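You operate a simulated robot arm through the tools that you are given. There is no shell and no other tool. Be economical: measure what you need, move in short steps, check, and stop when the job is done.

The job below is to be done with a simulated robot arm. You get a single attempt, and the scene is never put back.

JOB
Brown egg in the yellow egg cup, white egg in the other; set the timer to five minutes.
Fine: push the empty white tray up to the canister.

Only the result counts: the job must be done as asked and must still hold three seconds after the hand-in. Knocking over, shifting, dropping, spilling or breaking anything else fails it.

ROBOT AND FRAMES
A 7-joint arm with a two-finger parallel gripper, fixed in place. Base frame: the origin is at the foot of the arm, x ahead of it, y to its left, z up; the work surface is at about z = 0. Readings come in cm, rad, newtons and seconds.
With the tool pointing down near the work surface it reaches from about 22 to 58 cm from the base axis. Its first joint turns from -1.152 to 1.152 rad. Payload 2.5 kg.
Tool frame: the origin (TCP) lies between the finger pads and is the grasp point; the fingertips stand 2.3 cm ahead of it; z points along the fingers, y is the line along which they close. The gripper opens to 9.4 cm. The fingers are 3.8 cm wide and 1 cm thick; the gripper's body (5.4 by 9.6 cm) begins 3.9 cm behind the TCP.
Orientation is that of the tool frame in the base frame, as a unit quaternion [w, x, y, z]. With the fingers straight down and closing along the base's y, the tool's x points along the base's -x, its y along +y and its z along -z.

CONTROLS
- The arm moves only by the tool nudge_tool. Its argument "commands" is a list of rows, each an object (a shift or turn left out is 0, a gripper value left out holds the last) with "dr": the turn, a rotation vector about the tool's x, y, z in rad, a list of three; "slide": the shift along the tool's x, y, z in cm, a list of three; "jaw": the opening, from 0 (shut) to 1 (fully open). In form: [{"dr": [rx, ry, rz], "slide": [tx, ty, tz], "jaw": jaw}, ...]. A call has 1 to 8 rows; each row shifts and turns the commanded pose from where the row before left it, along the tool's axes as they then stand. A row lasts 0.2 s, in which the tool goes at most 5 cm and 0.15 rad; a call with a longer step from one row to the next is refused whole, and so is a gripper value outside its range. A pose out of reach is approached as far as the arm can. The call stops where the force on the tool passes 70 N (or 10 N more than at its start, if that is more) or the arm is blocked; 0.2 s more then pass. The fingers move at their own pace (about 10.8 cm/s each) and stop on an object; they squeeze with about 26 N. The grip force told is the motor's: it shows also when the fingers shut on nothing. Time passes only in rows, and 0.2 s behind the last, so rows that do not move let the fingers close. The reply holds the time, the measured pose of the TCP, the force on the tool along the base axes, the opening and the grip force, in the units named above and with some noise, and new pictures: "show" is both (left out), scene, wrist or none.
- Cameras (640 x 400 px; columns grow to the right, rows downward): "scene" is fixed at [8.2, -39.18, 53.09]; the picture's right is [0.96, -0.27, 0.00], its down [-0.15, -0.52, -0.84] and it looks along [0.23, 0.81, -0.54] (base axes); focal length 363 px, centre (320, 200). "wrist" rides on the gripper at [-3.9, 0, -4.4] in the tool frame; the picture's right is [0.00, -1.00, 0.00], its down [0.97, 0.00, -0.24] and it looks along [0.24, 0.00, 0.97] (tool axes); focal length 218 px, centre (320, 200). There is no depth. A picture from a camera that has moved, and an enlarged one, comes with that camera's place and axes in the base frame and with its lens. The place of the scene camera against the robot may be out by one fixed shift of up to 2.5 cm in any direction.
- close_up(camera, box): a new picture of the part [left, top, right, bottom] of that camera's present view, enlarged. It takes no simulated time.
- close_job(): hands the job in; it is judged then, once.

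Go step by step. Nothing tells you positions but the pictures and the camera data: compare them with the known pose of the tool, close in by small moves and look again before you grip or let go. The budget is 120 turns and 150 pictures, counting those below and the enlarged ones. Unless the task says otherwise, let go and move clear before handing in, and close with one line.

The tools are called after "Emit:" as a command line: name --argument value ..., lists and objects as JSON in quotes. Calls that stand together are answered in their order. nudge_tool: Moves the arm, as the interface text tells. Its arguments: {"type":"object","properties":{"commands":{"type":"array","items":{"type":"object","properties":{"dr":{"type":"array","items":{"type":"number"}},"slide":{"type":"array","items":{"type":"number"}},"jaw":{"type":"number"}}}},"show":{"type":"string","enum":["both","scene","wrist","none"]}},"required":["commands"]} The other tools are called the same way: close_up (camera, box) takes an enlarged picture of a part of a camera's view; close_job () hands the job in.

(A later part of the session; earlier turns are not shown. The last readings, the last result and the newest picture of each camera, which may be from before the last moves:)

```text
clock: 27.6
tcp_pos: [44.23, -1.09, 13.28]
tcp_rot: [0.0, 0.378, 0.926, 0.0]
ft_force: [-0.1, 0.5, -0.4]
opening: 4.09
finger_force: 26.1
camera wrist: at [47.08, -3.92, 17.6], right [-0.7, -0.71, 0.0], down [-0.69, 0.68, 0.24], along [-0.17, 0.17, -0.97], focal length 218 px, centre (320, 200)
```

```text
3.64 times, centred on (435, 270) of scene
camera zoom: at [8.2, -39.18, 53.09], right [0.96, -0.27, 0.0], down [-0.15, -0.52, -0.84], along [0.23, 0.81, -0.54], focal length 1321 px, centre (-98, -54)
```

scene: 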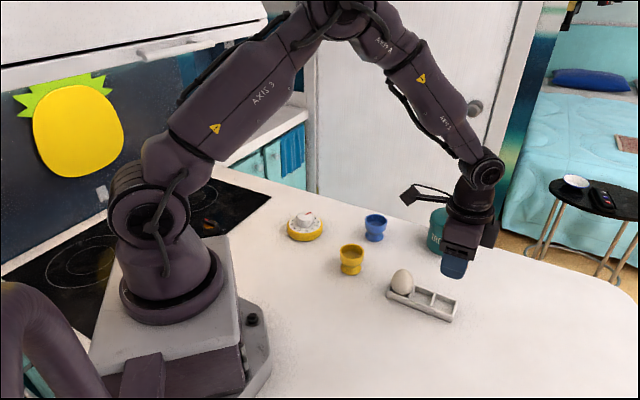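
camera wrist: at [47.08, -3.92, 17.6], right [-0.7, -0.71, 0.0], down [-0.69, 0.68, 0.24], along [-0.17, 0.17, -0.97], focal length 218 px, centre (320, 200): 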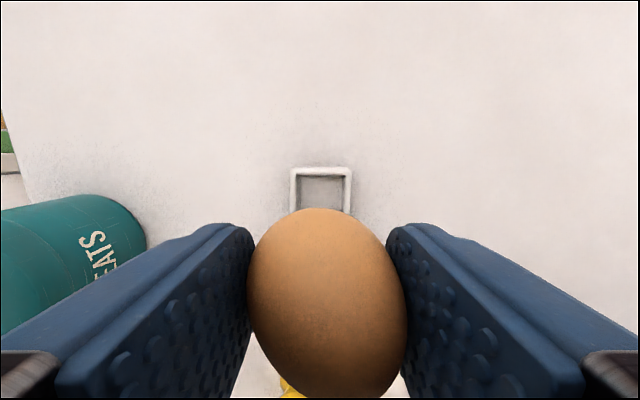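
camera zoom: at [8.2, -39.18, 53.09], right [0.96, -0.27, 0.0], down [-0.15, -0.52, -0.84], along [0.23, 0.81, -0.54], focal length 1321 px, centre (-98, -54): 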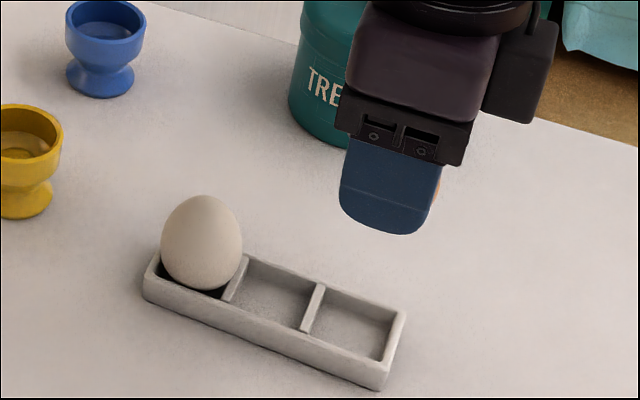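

The brown egg is firmly held and the tray is undisturbed. I'll carry it over the yellow cup.

Emit:
nudge_tool --commands '[{"slide": [2.42, 0.25, 0]}, {"slide": [2.42, 0.25, 0]}, {"slide": [2.42, 0.25, 0]}, {"slide": [2.42, 0.25, 0]}, {"slide": [2.42, 0.25, 0]}, {"slide": [2.42, 0.25, 0]}, {"slide": [2.42, 0.25, 0]}, {"slide": [2.42, 0.25, 0]}]' --show "both"

Emit:
close_up --camera "scene" --box '[310, 190, 400, 280]'

```text
clock: 29.4
tcp_pos: [31.59, 13.8, 13.44]
tcp_rot: [0.001, 0.377, 0.926, 0.0]
ft_force: [-0.2, -0.2, 0.0]
opening: 4.08
finger_force: 26.0
camera wrist: at [34.5, 10.94, 17.69], right [-0.7, -0.71, 0.0], down [-0.69, 0.68, 0.24], along [-0.17, 0.17, -0.97], focal length 218 px, centre (320, 200)
```

scene: 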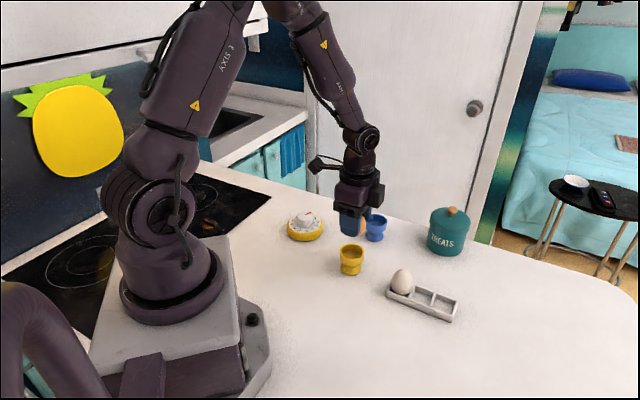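
wrist: 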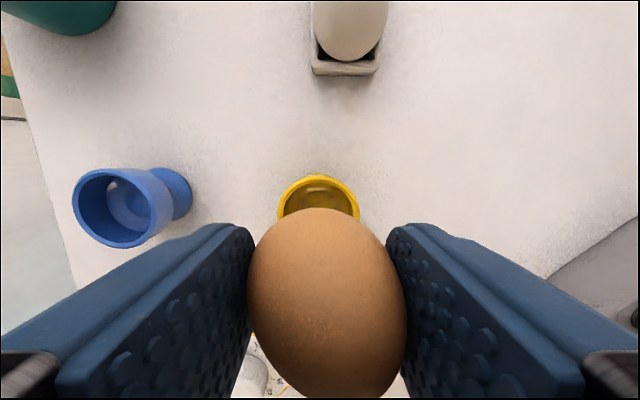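

```text
4.44 times, centred on (355, 235) of scene
camera zoom: at [8.2, -39.19, 53.09], right [0.96, -0.27, 0.0], down [-0.15, -0.52, -0.84], along [0.23, 0.81, -0.54], focal length 1615 px, centre (164, 44)
```

zoom: 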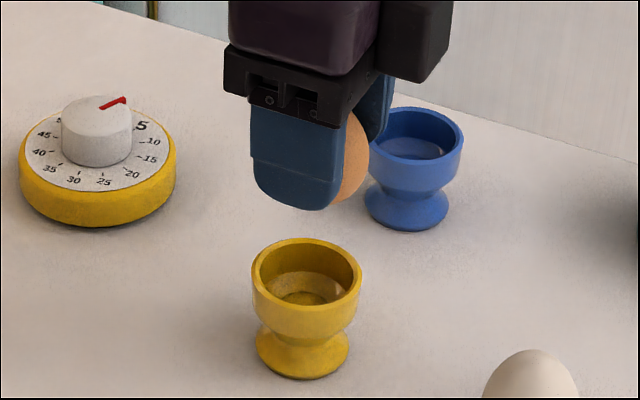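

The egg is nearly over the yellow cup. I'll shift slightly and lower so the egg bottom is just above the rim, then check alignment.

Emit:
nudge_tool --commands '[{"slide": [0.15, 0.05, 2]}, {"slide": [0, 0, 2]}, {}]' --show "both"

Emit:
close_up --camera "scene" --box '[310, 200, 400, 290]'

```text
clock: 30.2
tcp_pos: [31.49, 13.9, 9.31]
tcp_rot: [0.0, 0.378, 0.926, 0.001]
ft_force: [0.0, -0.4, -0.2]
opening: 4.05
finger_force: 25.5
camera wrist: at [34.45, 11.19, 13.63], right [-0.7, -0.71, 0.0], down [-0.69, 0.68, 0.24], along [-0.17, 0.17, -0.97], focal length 218 px, centre (320, 200)
```

scene: 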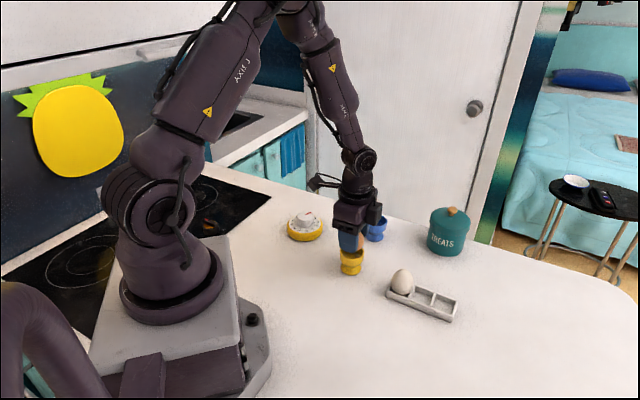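
wrist: 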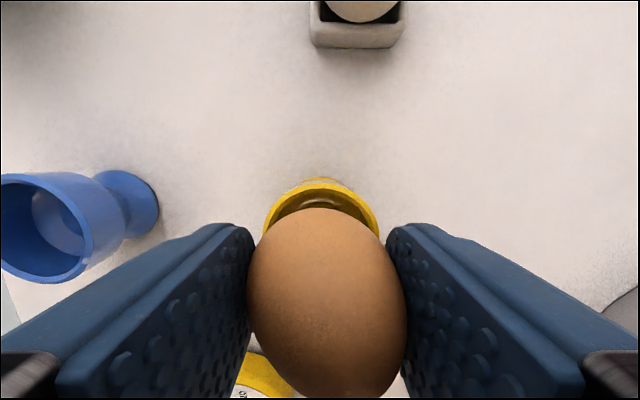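

```text
4.44 times, centred on (355, 245) of scene
camera zoom: at [8.2, -39.18, 53.09], right [0.96, -0.27, 0.0], down [-0.15, -0.52, -0.84], along [0.23, 0.81, -0.54], focal length 1615 px, centre (164, 0)
```

zoom: 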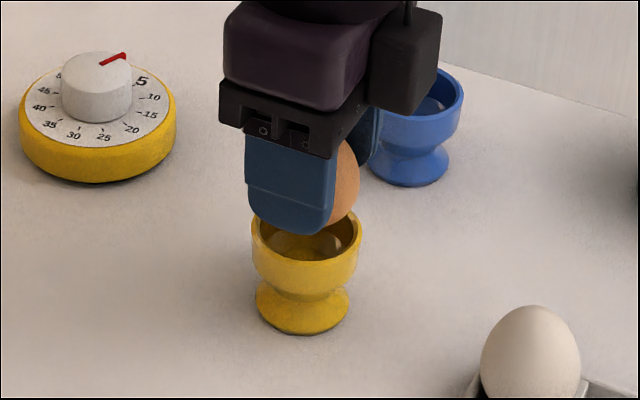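

Alignment is good to about 2 mm. I'll lower carefully toward the rim.

Emit:
nudge_tool --commands '[{"slide": [0.12, 0, 0.8]}, {"slide": [0, 0, 0.7]}, {"slide": [0, 0, 0.7]}]' --show "both"

Emit:
close_up --camera "scene" --box '[310, 220, 390, 290]'

```text
clock: 31.0
tcp_pos: [31.65, 13.97, 7.08]
tcp_rot: [-0.001, 0.378, 0.926, 0.0]
ft_force: [-8.0, -3.3, 28.8]
opening: 4.09
finger_force: 25.6
camera wrist: at [34.45, 11.21, 11.43], right [-0.7, -0.71, 0.0], down [-0.69, 0.68, 0.24], along [-0.17, 0.17, -0.97], focal length 218 px, centre (320, 200)
```

scene: 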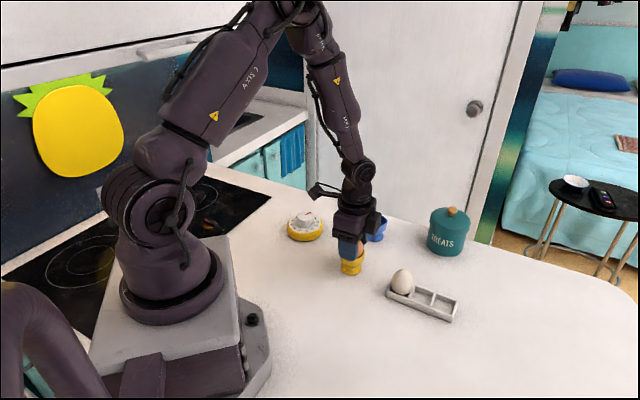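
wrist: 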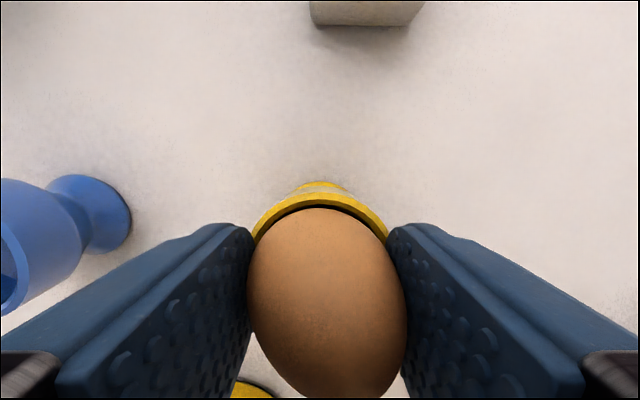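

```text
5.71 times, centred on (350, 255) of scene
camera zoom: at [8.19, -39.19, 53.09], right [0.96, -0.27, 0.0], down [-0.15, -0.52, -0.84], along [0.23, 0.81, -0.54], focal length 2076 px, centre (149, -114)
```

zoom: 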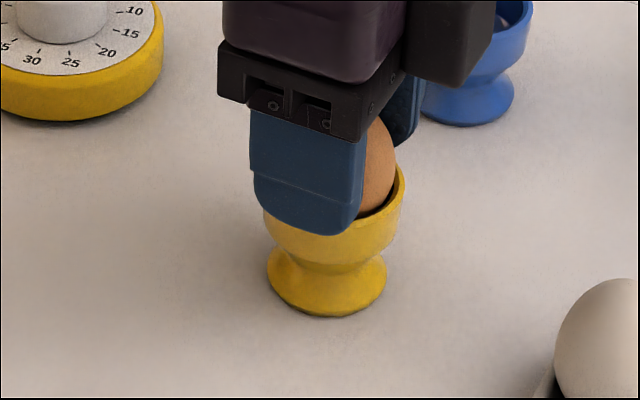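

There is 29 N of upward contact and the egg is inside the rim. I'll ease up slightly, then open slowly.

Emit:
nudge_tool --commands '[{"slide": [0, 0, -0.15]}, {}]' --show "none"

```text
clock: 31.6
tcp_pos: [31.61, 14.09, 7.09]
tcp_rot: [0.0, 0.377, 0.926, 0.001]
ft_force: [-2.3, -0.2, 3.8]
opening: 4.08
finger_force: 26.0
```

Emit:
nudge_tool --commands '[{"jaw": 0.46}, {"jaw": 0.52}, {"jaw": 0.6}, {"jaw": 0.7}, {}]' --show "both"

Emit:
close_up --camera "scene" --box '[310, 220, 390, 290]'

```text
clock: 32.8
tcp_pos: [31.64, 13.91, 7.16]
tcp_rot: [-0.001, 0.378, 0.926, 0.0]
ft_force: [0.0, -0.5, 0.4]
opening: 6.57
finger_force: 0.1
camera wrist: at [34.47, 11.23, 11.5], right [-0.7, -0.71, 0.0], down [-0.69, 0.68, 0.24], along [-0.17, 0.17, -0.97], focal length 218 px, centre (320, 200)
```

scene: 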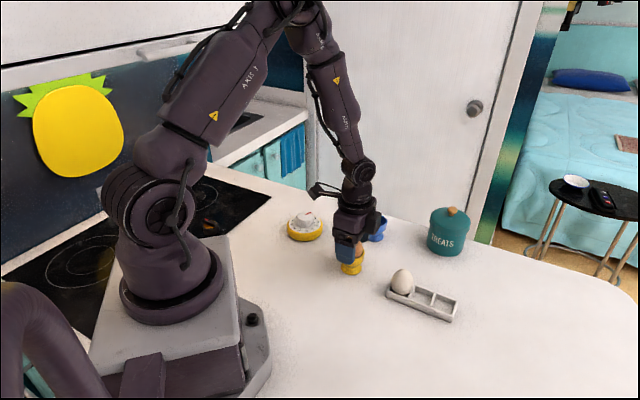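
wrist: 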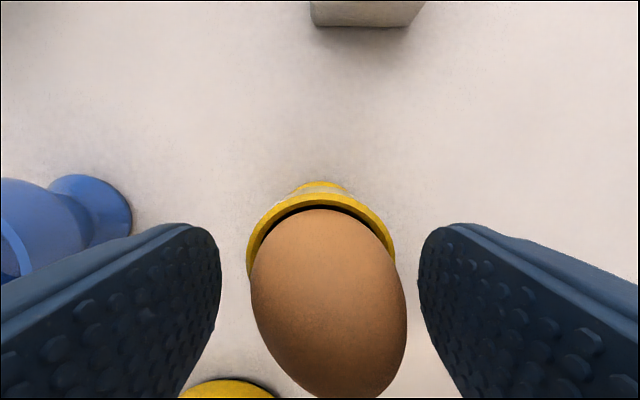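

```text
5.71 times, centred on (350, 255) of scene
camera zoom: at [8.2, -39.18, 53.09], right [0.96, -0.27, 0.0], down [-0.15, -0.52, -0.84], along [0.23, 0.81, -0.54], focal length 2076 px, centre (149, -114)
```

zoom: 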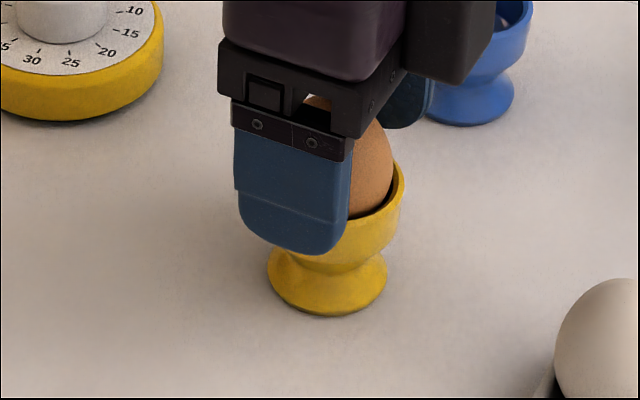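

The egg rests in the yellow cup. I'll open wide and lift straight up to look.

Emit:
nudge_tool --commands '[{"jaw": 0.95}, {"slide": [0, 0, -2]}, {"slide": [0, 0, -3]}, {"slide": [0, 0, -3]}, {}]' --show "both"

Emit:
close_up --camera "scene" --box '[310, 220, 390, 290]'

```text
clock: 34.0
tcp_pos: [31.45, 13.92, 15.46]
tcp_rot: [0.0, 0.378, 0.926, 0.0]
ft_force: [-0.3, -0.6, 0.6]
opening: 8.94
finger_force: 0.2
camera wrist: at [34.24, 11.2, 19.69], right [-0.7, -0.71, 0.0], down [-0.69, 0.68, 0.24], along [-0.17, 0.17, -0.97], focal length 218 px, centre (320, 200)
```

scene: 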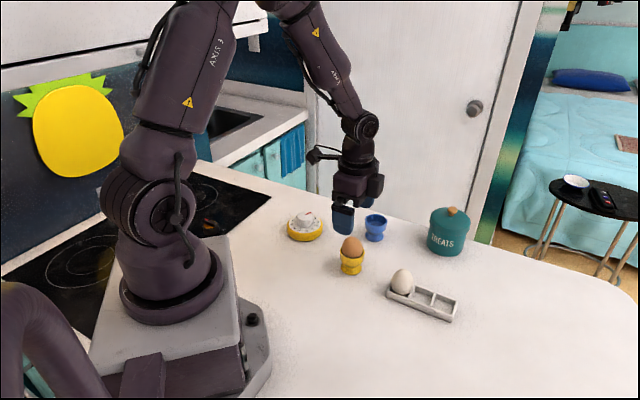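
wrist: 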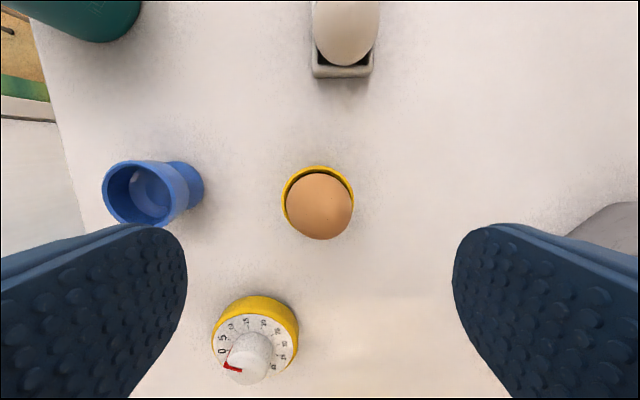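

```text
5.71 times, centred on (350, 255) of scene
camera zoom: at [8.2, -39.18, 53.09], right [0.96, -0.27, 0.0], down [-0.15, -0.52, -0.84], along [0.23, 0.81, -0.54], focal length 2076 px, centre (149, -114)
```

zoom: 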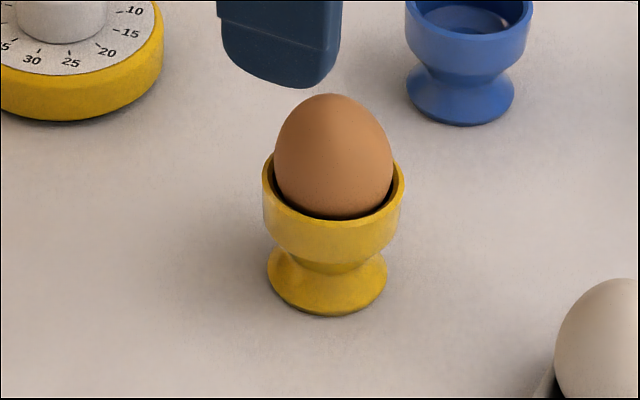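

The brown egg sits well in the yellow cup. I'll move over the white egg now.

Emit:
nudge_tool --commands '[{"slide": [-2.89, -0.41, 0]}, {"slide": [-2.89, -0.41, 0]}, {"slide": [-2.89, -0.41, 0]}, {"slide": [-2.89, -0.41, 1.5]}, {}]' --show "wrist"

```text
clock: 35.2
tcp_pos: [38.48, 4.73, 13.98]
tcp_rot: [0.0, 0.378, 0.926, 0.0]
ft_force: [0.2, -0.2, 0.3]
opening: 8.92
finger_force: 0.1
camera wrist: at [41.39, 1.92, 18.14], right [-0.7, -0.71, 0.0], down [-0.69, 0.68, 0.24], along [-0.17, 0.17, -0.97], focal length 218 px, centre (320, 200)
```

wrist: 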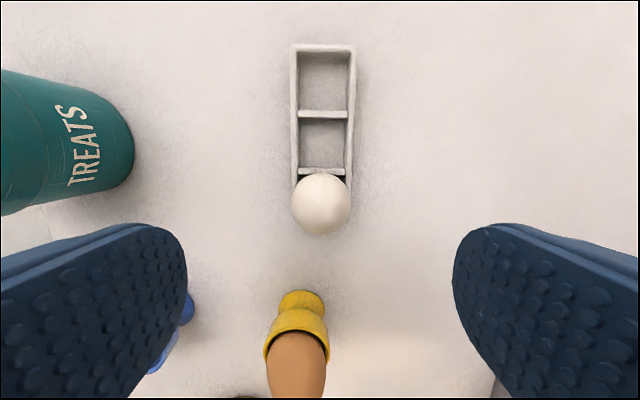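

The white egg is centred under the gripper. I'll descend to the height that held before (z≈4.4) with the fingers open.

Emit:
nudge_tool --commands '[{"slide": [0.05, 0, 3]}, {"slide": [0, 0, 3], "jaw": 0.8}, {"slide": [0, 0, 2.5], "jaw": 0.7}, {"slide": [0, 0, 1]}, {}]' --show "both"

```text
clock: 36.4
tcp_pos: [38.62, 4.61, 4.26]
tcp_rot: [0.0, 0.378, 0.926, 0.001]
ft_force: [-0.8, -0.6, -0.3]
opening: 6.58
finger_force: 0.1
camera wrist: at [41.41, 1.84, 8.58], right [-0.7, -0.71, 0.0], down [-0.69, 0.68, 0.24], along [-0.17, 0.17, -0.97], focal length 218 px, centre (320, 200)
```

scene: 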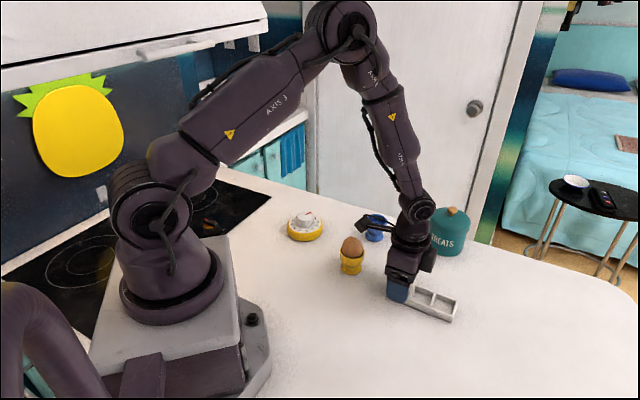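
wrist: 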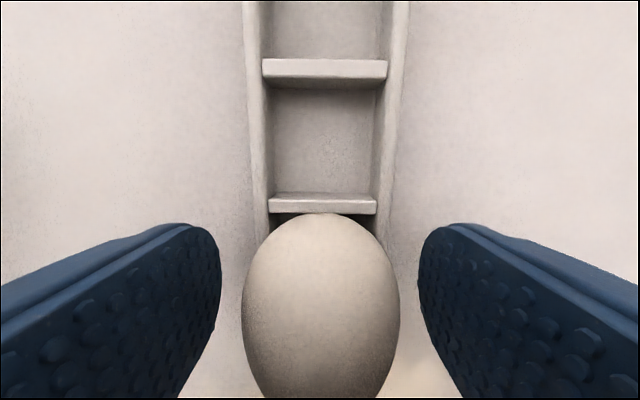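

The egg is well centred. I'll close and do a slow 1 cm test lift.

Emit:
nudge_tool --commands '[{"jaw": 0.5}, {"jaw": 0.3}, {}, {}, {"slide": [0, 0, -0.5]}, {"slide": [0, 0, -0.5]}, {}]' --show "wrist"

```text
clock: 38.0
tcp_pos: [38.56, 4.58, 5.4]
tcp_rot: [0.0, 0.378, 0.926, 0.0]
ft_force: [0.3, 0.3, -0.5]
opening: 4.14
finger_force: 26.1
camera wrist: at [41.45, 1.89, 9.58], right [-0.7, -0.71, 0.0], down [-0.69, 0.68, 0.24], along [-0.17, 0.17, -0.97], focal length 218 px, centre (320, 200)
```

wrist: 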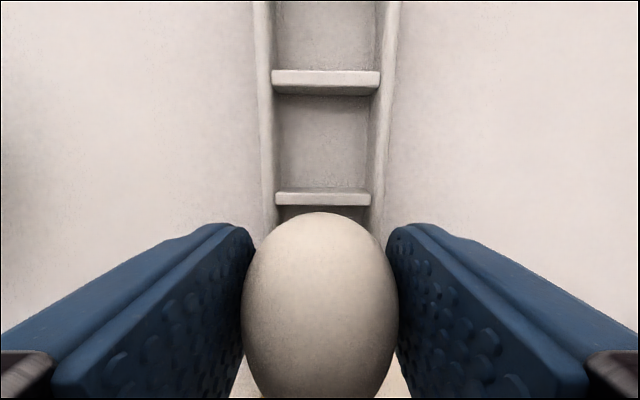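

The white egg is held. I'll lift it gently clear of everything and carry it to the blue cup.

Emit:
nudge_tool --commands '[{"slide": [0, 0, -1]}, {"slide": [0, 0, -1.2]}, {"slide": [0, 0, -1.5]}, {"slide": [0, 0, -1.5]}, {"slide": [0, 0, -1.5]}, {"slide": [0, 0, -1.4]}, {}]' --show "none"

Emit:
nudge_tool --commands '[{"slide": [1.38, 1.8, 0]}, {"slide": [1.38, 1.8, 0]}, {"slide": [1.38, 1.8, 0]}, {"slide": [1.38, 1.8, 0]}, {"slide": [1.38, 1.8, 0]}, {"slide": [1.38, 1.8, 0]}, {"slide": [1.38, 1.8, 0]}, {"slide": [1.38, 1.75, 0]}]' --show "both"

Emit:
close_up --camera "scene" --box '[320, 170, 480, 280]'

```text
clock: 39.6
tcp_pos: [38.44, 4.63, 13.57]
tcp_rot: [0.0, 0.378, 0.926, 0.001]
ft_force: [0.5, 0.6, -0.4]
opening: 4.19
finger_force: 25.7
```

```text
clock: 41.4
tcp_pos: [40.87, 22.88, 13.33]
tcp_rot: [-0.001, 0.377, 0.926, 0.0]
ft_force: [0.5, 0.0, -0.7]
opening: 4.14
finger_force: 26.1
camera wrist: at [43.71, 20.18, 17.66], right [-0.7, -0.71, 0.0], down [-0.69, 0.68, 0.24], along [-0.17, 0.17, -0.97], focal length 218 px, centre (320, 200)
```

scene: 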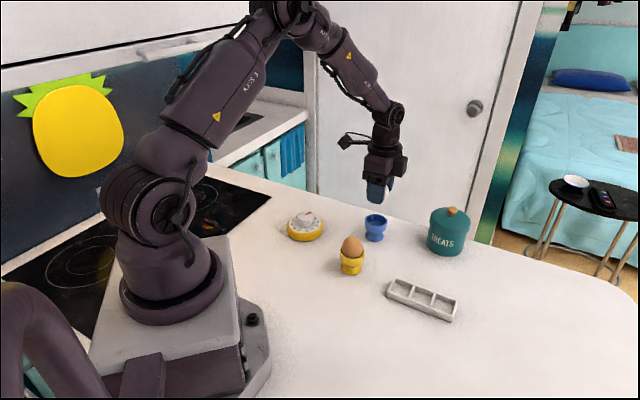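
wrist: 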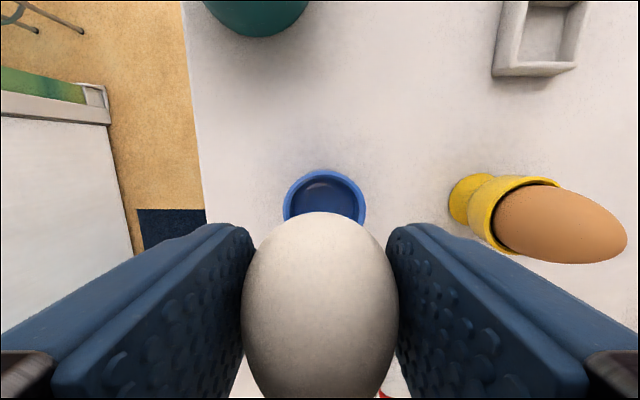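

```text
3.64 times, centred on (400, 225) of scene
camera zoom: at [8.2, -39.19, 53.09], right [0.96, -0.27, 0.0], down [-0.15, -0.52, -0.84], along [0.23, 0.81, -0.54], focal length 1321 px, centre (29, 109)
```

zoom: 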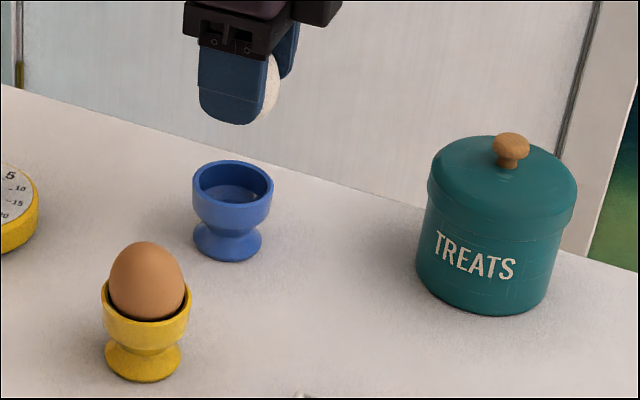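

The blue cup lies about 0.3 cm to tool -y. I'll correct and lower to just above the rim.

Emit:
nudge_tool --commands '[{"slide": [-0.02, -0.3, 0]}, {"slide": [0, 0, 2]}, {"slide": [0, 0, 2]}, {}]' --show "both"

Emit:
close_up --camera "scene" --box '[330, 180, 420, 250]'

```text
clock: 42.4
tcp_pos: [40.7, 22.53, 9.41]
tcp_rot: [0.001, 0.378, 0.926, 0.001]
ft_force: [-1.1, -0.5, -2.0]
opening: 4.14
finger_force: 26.4
camera wrist: at [43.58, 19.8, 13.71], right [-0.7, -0.71, 0.0], down [-0.69, 0.68, 0.24], along [-0.17, 0.17, -0.97], focal length 218 px, centre (320, 200)
```

scene: 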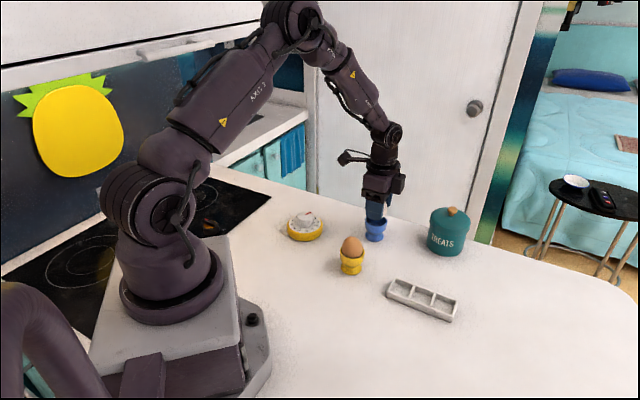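
wrist: 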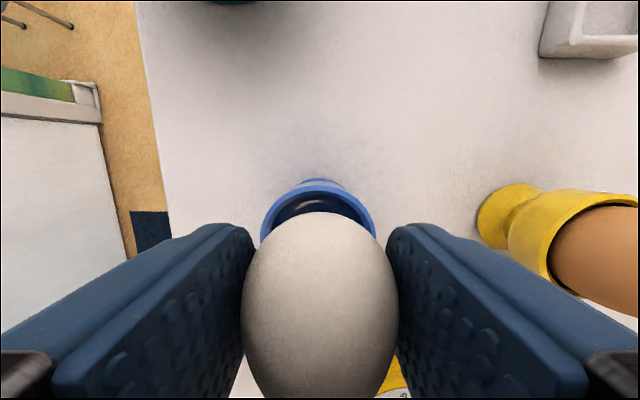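

```text
5.71 times, centred on (375, 215) of scene
camera zoom: at [8.2, -39.18, 53.09], right [0.96, -0.27, 0.0], down [-0.15, -0.52, -0.84], along [0.23, 0.81, -0.54], focal length 2076 px, centre (6, 114)
```

zoom: 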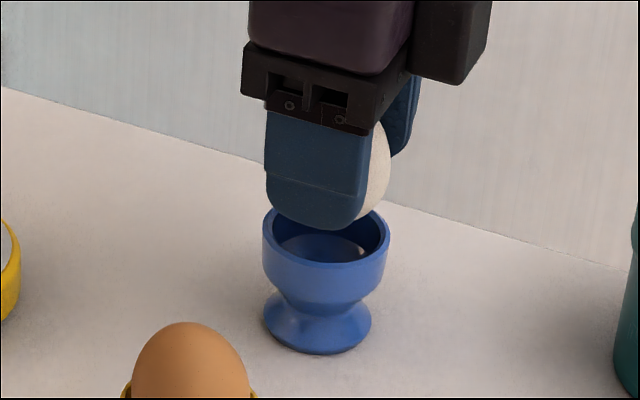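

Alignment matches the yellow placement. I'll lower until light contact.

Emit:
nudge_tool --commands '[{"slide": [0.12, 0.05, 0.8]}, {"slide": [0, 0, 0.7]}, {"slide": [0, 0, 0.6]}, {}]' --show "wrist"

Emit:
close_up --camera "scene" --box '[330, 190, 410, 260]'

```text
clock: 43.4
tcp_pos: [40.62, 22.58, 7.36]
tcp_rot: [0.0, 0.379, 0.926, 0.001]
ft_force: [0.1, 0.9, -0.2]
opening: 4.16
finger_force: 25.3
camera wrist: at [43.41, 19.84, 11.52], right [-0.7, -0.71, 0.0], down [-0.69, 0.68, 0.24], along [-0.17, 0.17, -0.97], focal length 218 px, centre (320, 200)
```

wrist: 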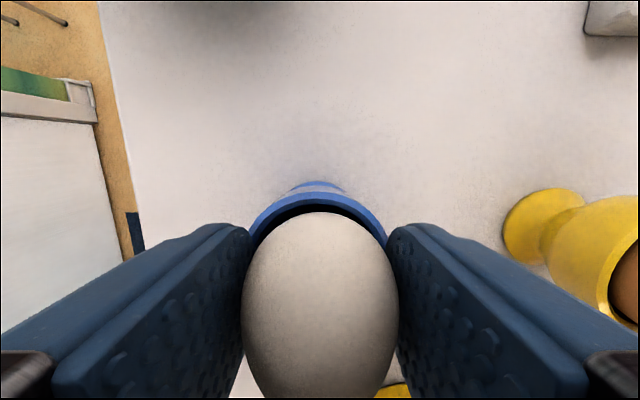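

```text
5.71 times, centred on (370, 225) of scene
camera zoom: at [8.2, -39.18, 53.09], right [0.96, -0.27, 0.0], down [-0.15, -0.52, -0.84], along [0.23, 0.81, -0.54], focal length 2076 px, centre (34, 57)
```

zoom: 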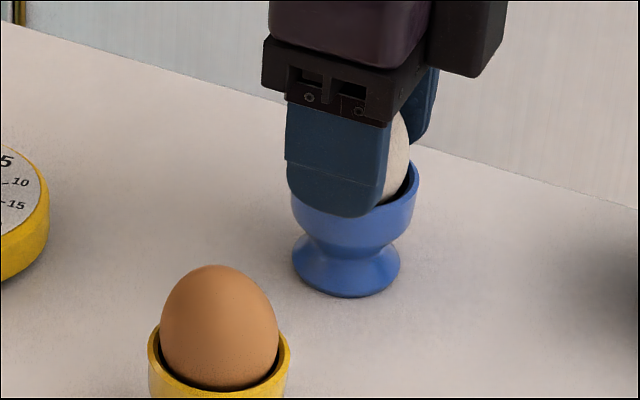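

No contact yet, so I'll go down another 0.2 cm and then release in small steps.

Emit:
nudge_tool --commands '[{"slide": [0, 0, 0.15]}, {}]' --show "none"

```text
clock: 44.0
tcp_pos: [40.76, 22.59, 7.06]
tcp_rot: [0.0, 0.378, 0.926, 0.001]
ft_force: [-3.6, 0.0, 13.4]
opening: 4.15
finger_force: 26.1
```

Emit:
nudge_tool --commands '[{"slide": [0, 0, -0.08]}, {"jaw": 0.46}, {"jaw": 0.52}, {"jaw": 0.6}, {"jaw": 0.7}, {"jaw": 0.85}, {}]' --show "wrist"

```text
clock: 45.6
tcp_pos: [40.51, 22.72, 7.26]
tcp_rot: [0.0, 0.378, 0.926, 0.0]
ft_force: [-0.2, -0.7, 0.3]
opening: 7.99
finger_force: 0.1
camera wrist: at [43.45, 19.78, 11.48], right [-0.7, -0.71, 0.0], down [-0.69, 0.68, 0.24], along [-0.17, 0.17, -0.97], focal length 218 px, centre (320, 200)
```

wrist: 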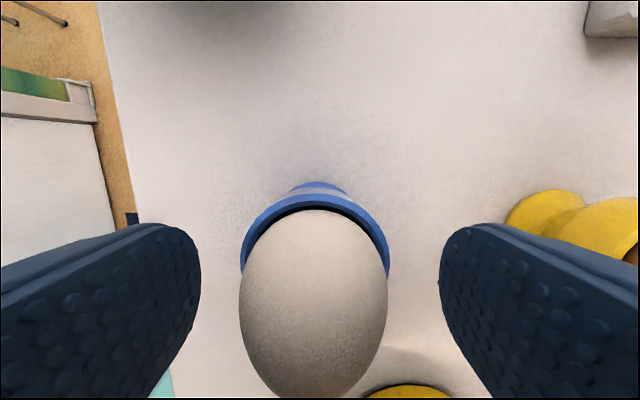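

The white egg sits in the blue cup. I'll lift clear and look at the tray and canister.

Emit:
nudge_tool --commands '[{"slide": [0, 0, -2]}, {"slide": [0, 0, -3.5]}, {"slide": [0, 0, -3.5]}, {"slide": [-3.5, 0, -3]}, {"slide": [-3.5, 0, -3]}, {"slide": [-3, 0, -2]}, {}]' --show "both"

Emit:
close_up --camera "scene" --box '[325, 190, 485, 330]'

```text
clock: 47.2
tcp_pos: [47.81, 15.86, 24.4]
tcp_rot: [0.0, 0.378, 0.926, 0.0]
ft_force: [-0.2, 0.6, -0.2]
opening: 7.98
finger_force: 0.1
camera wrist: at [50.68, 13.06, 28.65], right [-0.7, -0.71, 0.0], down [-0.69, 0.68, 0.24], along [-0.17, 0.17, -0.97], focal length 218 px, centre (320, 200)
```

scene: 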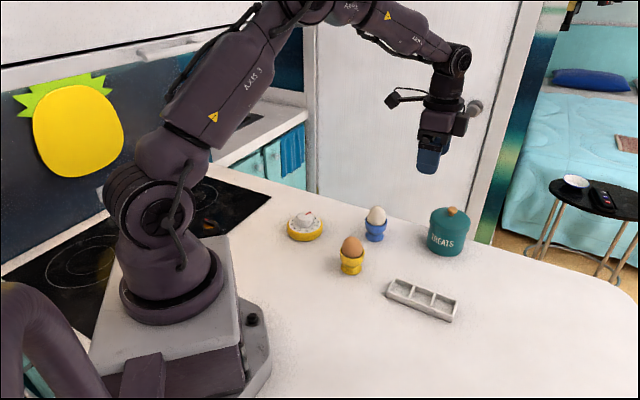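
wrist: 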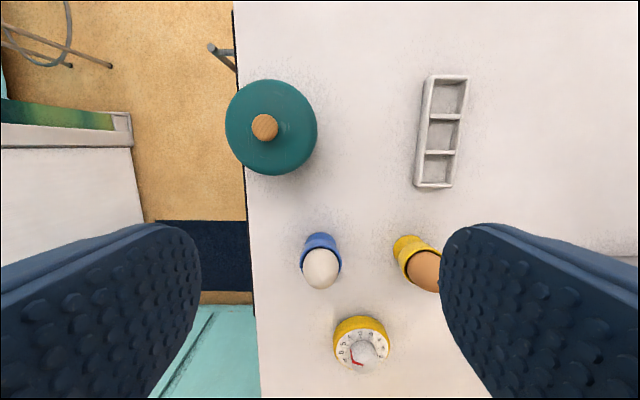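

```text
2.86 times, centred on (405, 260) of scene
camera zoom: at [8.2, -39.19, 53.09], right [0.96, -0.27, 0.0], down [-0.15, -0.52, -0.84], along [0.23, 0.81, -0.54], focal length 1038 px, centre (77, 29)
```

zoom: 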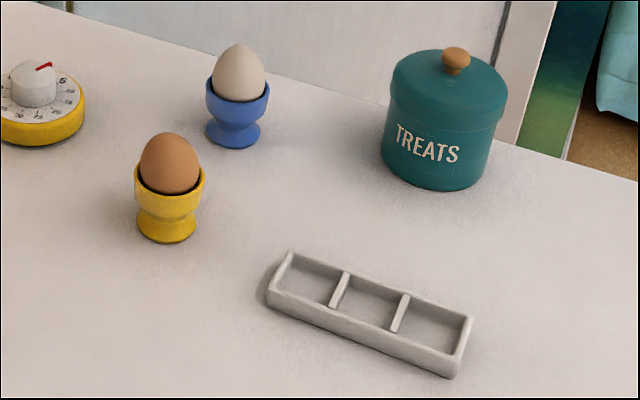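

Both eggs are in place. The canister is near (55, 15.2), directly across from the long side of the tray. I'll go over the tray to measure it accurately before pushing.

Emit:
nudge_tool --commands '[{"slide": [-1.34, -3.66, 0]}, {"slide": [-1.34, -3.66, 2]}, {"slide": [-1.34, -3.66, 2]}, {"slide": [-1.34, -3.64, 2]}, {}]' --show "wrist"

Emit:
close_up --camera "wrist" --box '[80, 40, 400, 240]'

```text
clock: 48.4
tcp_pos: [41.59, 1.85, 18.0]
tcp_rot: [0.0, 0.379, 0.926, 0.0]
ft_force: [-0.1, 0.4, -0.5]
opening: 7.98
finger_force: 0.2
camera wrist: at [44.45, -0.98, 22.35], right [-0.7, -0.71, 0.0], down [-0.69, 0.68, 0.24], along [-0.17, 0.17, -0.97], focal length 218 px, centre (320, 200)
```

wrist: 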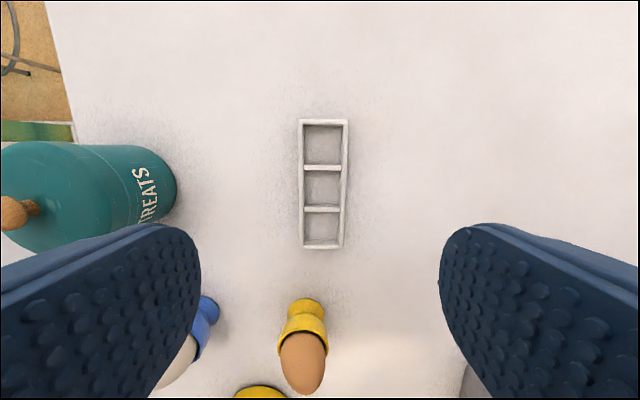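

```text
2.00 times, centred on (240, 140) of wrist
camera zoom: at [44.45, -0.98, 22.35], right [-0.7, -0.71, 0.0], down [-0.69, 0.68, 0.24], along [-0.17, 0.17, -0.97], focal length 436 px, centre (480, 320)
```

zoom: 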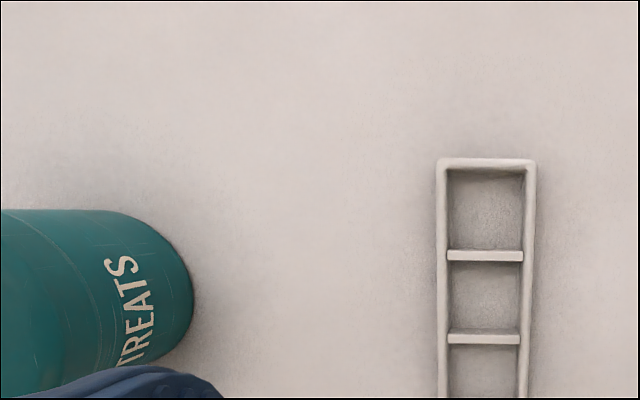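

In the tool frame the tray edges are at y = +1.9 and -2.5 and its length is centred. The canister wall is about 14.7 ahead. I'll set down behind the tray with the leading finger about 1 cm away from it.

Emit:
nudge_tool --commands '[{"slide": [0, -3.8, 0], "jaw": 0.6}, {"slide": [0, -3.75, 0]}, {"slide": [0, 0, 4]}, {"slide": [0, 0, 4]}, {"slide": [0, 0, 4]}, {"slide": [0, 0, 2]}, {}]' --show "both"

```text
clock: 50.0
tcp_pos: [36.04, -3.83, 4.2]
tcp_rot: [0.0, 0.378, 0.926, 0.001]
ft_force: [-0.1, -0.8, 0.0]
opening: 5.64
finger_force: 0.0
camera wrist: at [38.86, -6.64, 8.48], right [-0.7, -0.71, 0.0], down [-0.69, 0.68, 0.24], along [-0.17, 0.17, -0.97], focal length 218 px, centre (320, 200)
```

scene: 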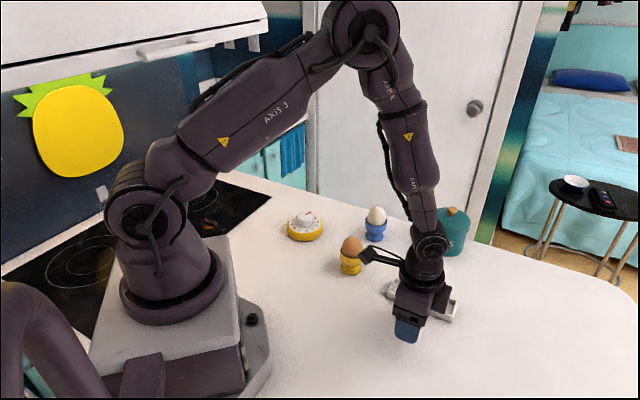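
wrist: 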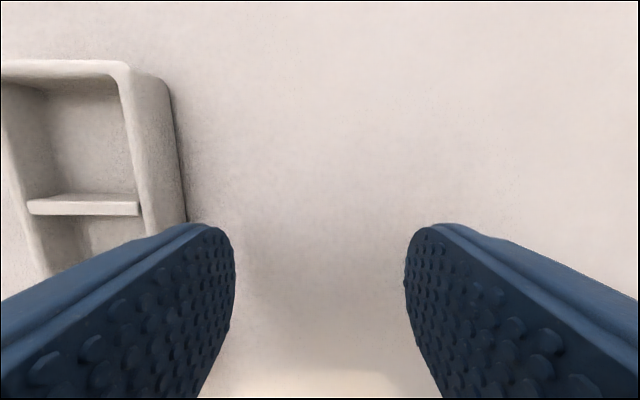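

The leading finger is clear of the tray. I'll lower to tip height ≈0.6 and begin a slow push.

Emit:
nudge_tool --commands '[{"slide": [0, 0, 0.65]}, {"slide": [0, 0, 0.6]}, {"slide": [0, 0.6, 0]}, {"slide": [0, 0.6, 0]}, {"slide": [0, 0.6, 0]}, {"slide": [0, 0.7, 0]}, {"slide": [0, 0.7, 0]}]' --show "both"

```text
clock: 51.6
tcp_pos: [38.34, -1.64, 2.87]
tcp_rot: [0.0, 0.378, 0.926, 0.0]
ft_force: [-0.2, -1.0, 1.1]
opening: 5.59
finger_force: 0.0
camera wrist: at [41.08, -4.46, 7.11], right [-0.7, -0.71, 0.0], down [-0.69, 0.68, 0.24], along [-0.17, 0.17, -0.97], focal length 218 px, centre (320, 200)
```

scene: 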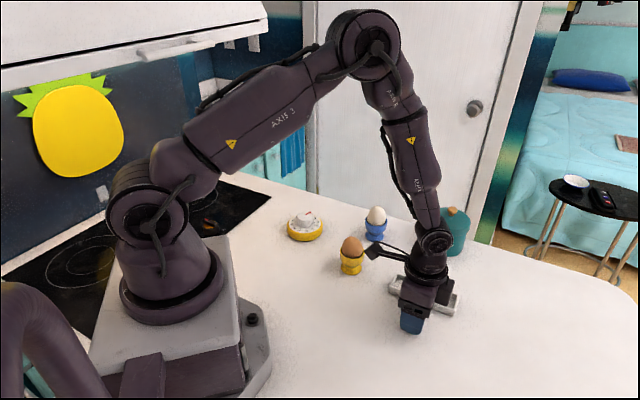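
wrist: 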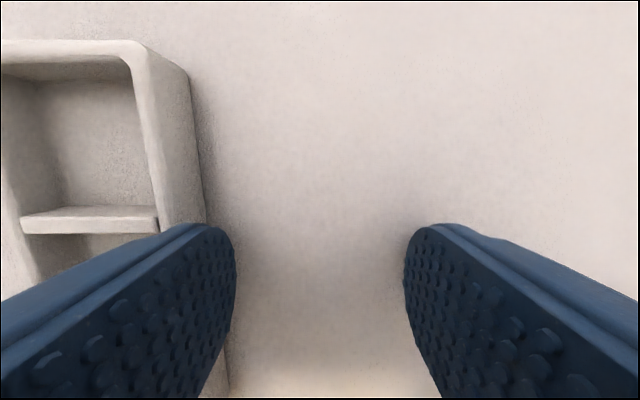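

The tray moves smoothly. The gripper's side arm must pass the brown egg, so I'll check that clearance before continuing.

Emit:
close_up --camera "scene" --box '[320, 190, 480, 340]'

```text
2.67 times, centred on (400, 265) of scene
camera zoom: at [8.2, -39.18, 53.09], right [0.96, -0.27, 0.0], down [-0.15, -0.52, -0.84], along [0.23, 0.81, -0.54], focal length 969 px, centre (107, 27)
```

zoom: 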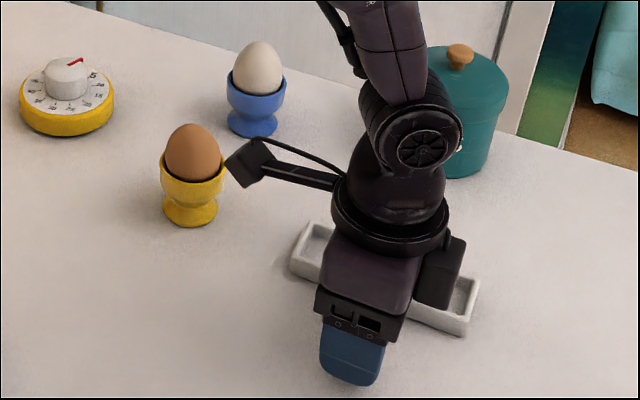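

The side arm is well above the eggs and passes about 6 cm to the side of them. I'll continue the slow push.

Emit:
nudge_tool --commands '[{"slide": [0, 0.8, 0]}, {"slide": [0, 0.9, 0]}, {"slide": [0, 0.9, 0]}, {"slide": [0, 0.9, 0]}, {"slide": [0, 0.9, 0]}, {"slide": [0, 0.9, 0]}, {"slide": [0, 0.9, 0]}, {"slide": [0, 0.5, 0]}]' --show "both"

Emit:
close_up --camera "scene" --box '[380, 200, 500, 310]'

```text
clock: 53.4
tcp_pos: [42.96, 3.07, 2.96]
tcp_rot: [0.0, 0.378, 0.926, 0.0]
ft_force: [-1.6, 0.1, 0.4]
opening: 5.64
finger_force: 0.0
camera wrist: at [45.83, 0.44, 7.22], right [-0.7, -0.71, 0.0], down [-0.69, 0.68, 0.24], along [-0.17, 0.17, -0.97], focal length 218 px, centre (320, 200)
```

scene: 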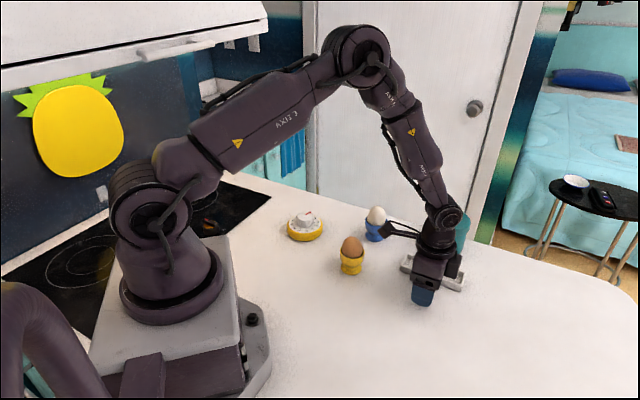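
wrist: 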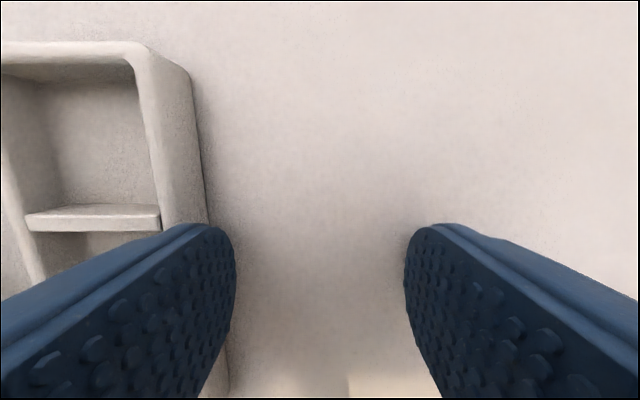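

```text
3.64 times, centred on (440, 255) of scene
camera zoom: at [8.2, -39.18, 53.09], right [0.96, -0.27, 0.0], down [-0.15, -0.52, -0.84], along [0.23, 0.81, -0.54], focal length 1321 px, centre (-116, 0)
```

zoom: 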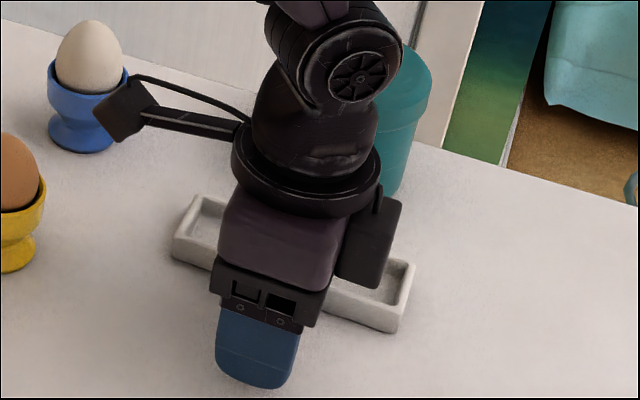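

About 4.5 cm remain. I'll push another 3.2 cm, then back off and lift to measure the gap.

Emit:
nudge_tool --commands '[{"slide": [0, 0.8, 0]}, {"slide": [0, 0.8, 0]}, {"slide": [0, 0.8, 0]}, {"slide": [0, 0.8, 0]}, {}]' --show "none"

Emit:
nudge_tool --commands '[{"slide": [0, -0.5, 0]}, {"slide": [0, -0.5, -3]}, {"slide": [0, 0, -4]}, {"slide": [0, 2, -4]}, {"slide": [0, 3, -3]}, {}]' --show "both"

Emit:
close_up --camera "scene" --box '[390, 200, 490, 300]'

```text
clock: 54.6
tcp_pos: [45.15, 5.47, 3.05]
tcp_rot: [0.0, 0.378, 0.926, 0.001]
ft_force: [-0.1, -0.8, 0.6]
opening: 5.61
finger_force: 0.0
```

```text
clock: 56.0
tcp_pos: [47.99, 8.47, 17.33]
tcp_rot: [0.0, 0.378, 0.926, 0.0]
ft_force: [-0.3, -0.2, 0.2]
opening: 5.63
finger_force: 0.0
camera wrist: at [50.81, 5.7, 21.61], right [-0.7, -0.71, 0.0], down [-0.69, 0.68, 0.24], along [-0.17, 0.17, -0.97], focal length 218 px, centre (320, 200)
```

scene: 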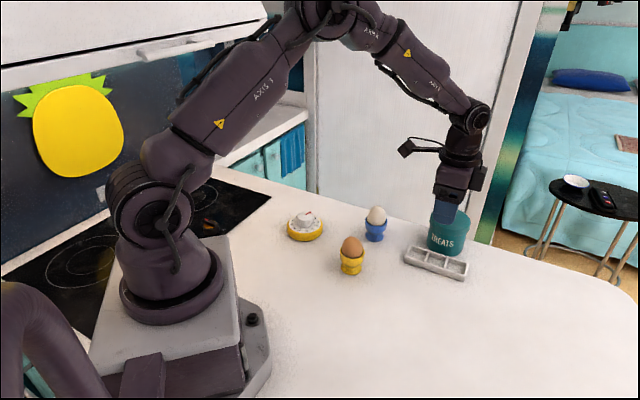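
wrist: 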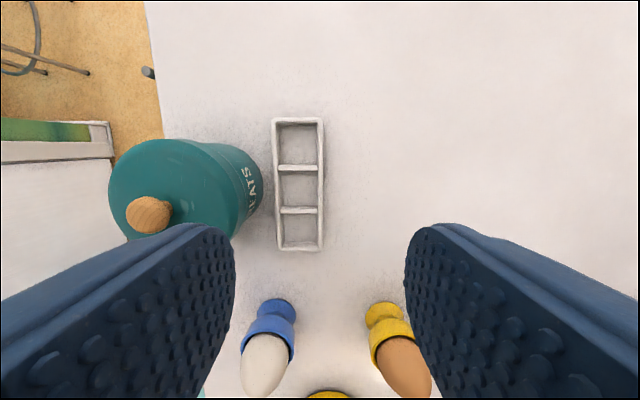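

```text
4.00 times, centred on (440, 250) of scene
camera zoom: at [8.2, -39.18, 53.09], right [0.96, -0.27, 0.0], down [-0.15, -0.52, -0.84], along [0.23, 0.81, -0.54], focal length 1453 px, centre (-160, 0)
```

zoom: 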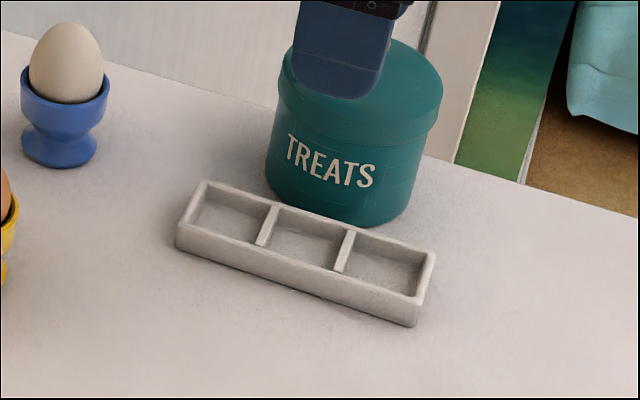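

The gap is small now. I'll zoom in to measure it.

Emit:
close_up --camera "wrist" --box '[200, 100, 344, 260]'

```text
2.50 times, centred on (272, 180) of wrist
camera zoom: at [50.81, 5.7, 21.61], right [-0.7, -0.71, 0.0], down [-0.69, 0.68, 0.24], along [-0.17, 0.17, -0.97], focal length 546 px, centre (440, 250)
```

zoom: 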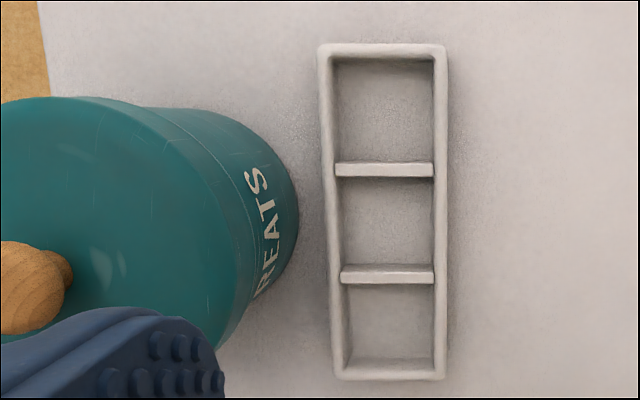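

The gap is about 1.3 cm, with the tray square and centred on the canister. I'll go back down and push 1.1 cm more.

Emit:
nudge_tool --commands '[{"slide": [0, -3, 3]}, {"slide": [0, -2, 4]}, {"slide": [0, 0, 4]}, {"slide": [0, 0, 3]}, {}]' --show "none"

Emit:
nudge_tool --commands '[{"slide": [0, 0.5, 0]}, {"slide": [0, 0.5, 0]}, {"slide": [0, 0.4, 0]}, {"slide": [0, 0.4, 0]}, {"slide": [0, 0.25, 0]}, {}]' --show "scene"

Emit:
close_up --camera "scene" --box '[390, 200, 490, 300]'

```text
clock: 57.2
tcp_pos: [44.57, 4.67, 3.1]
tcp_rot: [0.0, 0.377, 0.926, 0.0]
ft_force: [-0.3, 0.0, -0.4]
opening: 5.64
finger_force: 0.1
```

```text
clock: 58.6
tcp_pos: [46.04, 6.18, 3.06]
tcp_rot: [0.0, 0.378, 0.926, 0.0]
ft_force: [-1.3, -1.5, 1.0]
opening: 5.6
finger_force: 0.1
```

scene: 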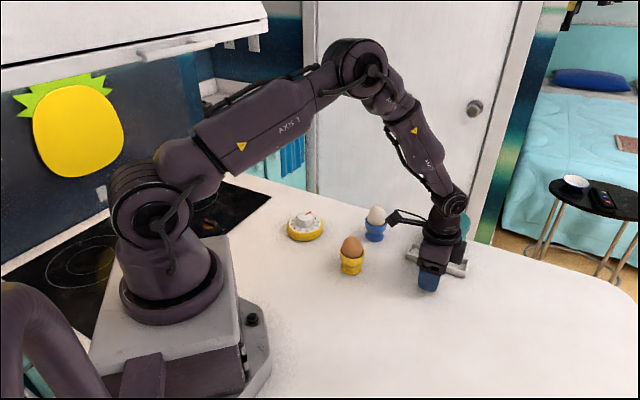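

```text
4.00 times, centred on (440, 250) of scene
camera zoom: at [8.2, -39.18, 53.09], right [0.96, -0.27, 0.0], down [-0.15, -0.52, -0.84], along [0.23, 0.81, -0.54], focal length 1453 px, centre (-160, 0)
```

zoom: 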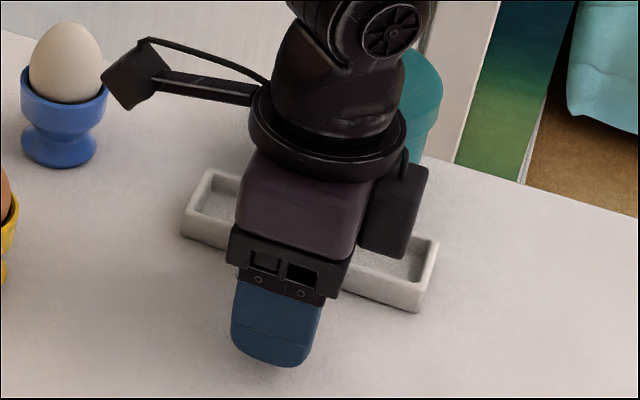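

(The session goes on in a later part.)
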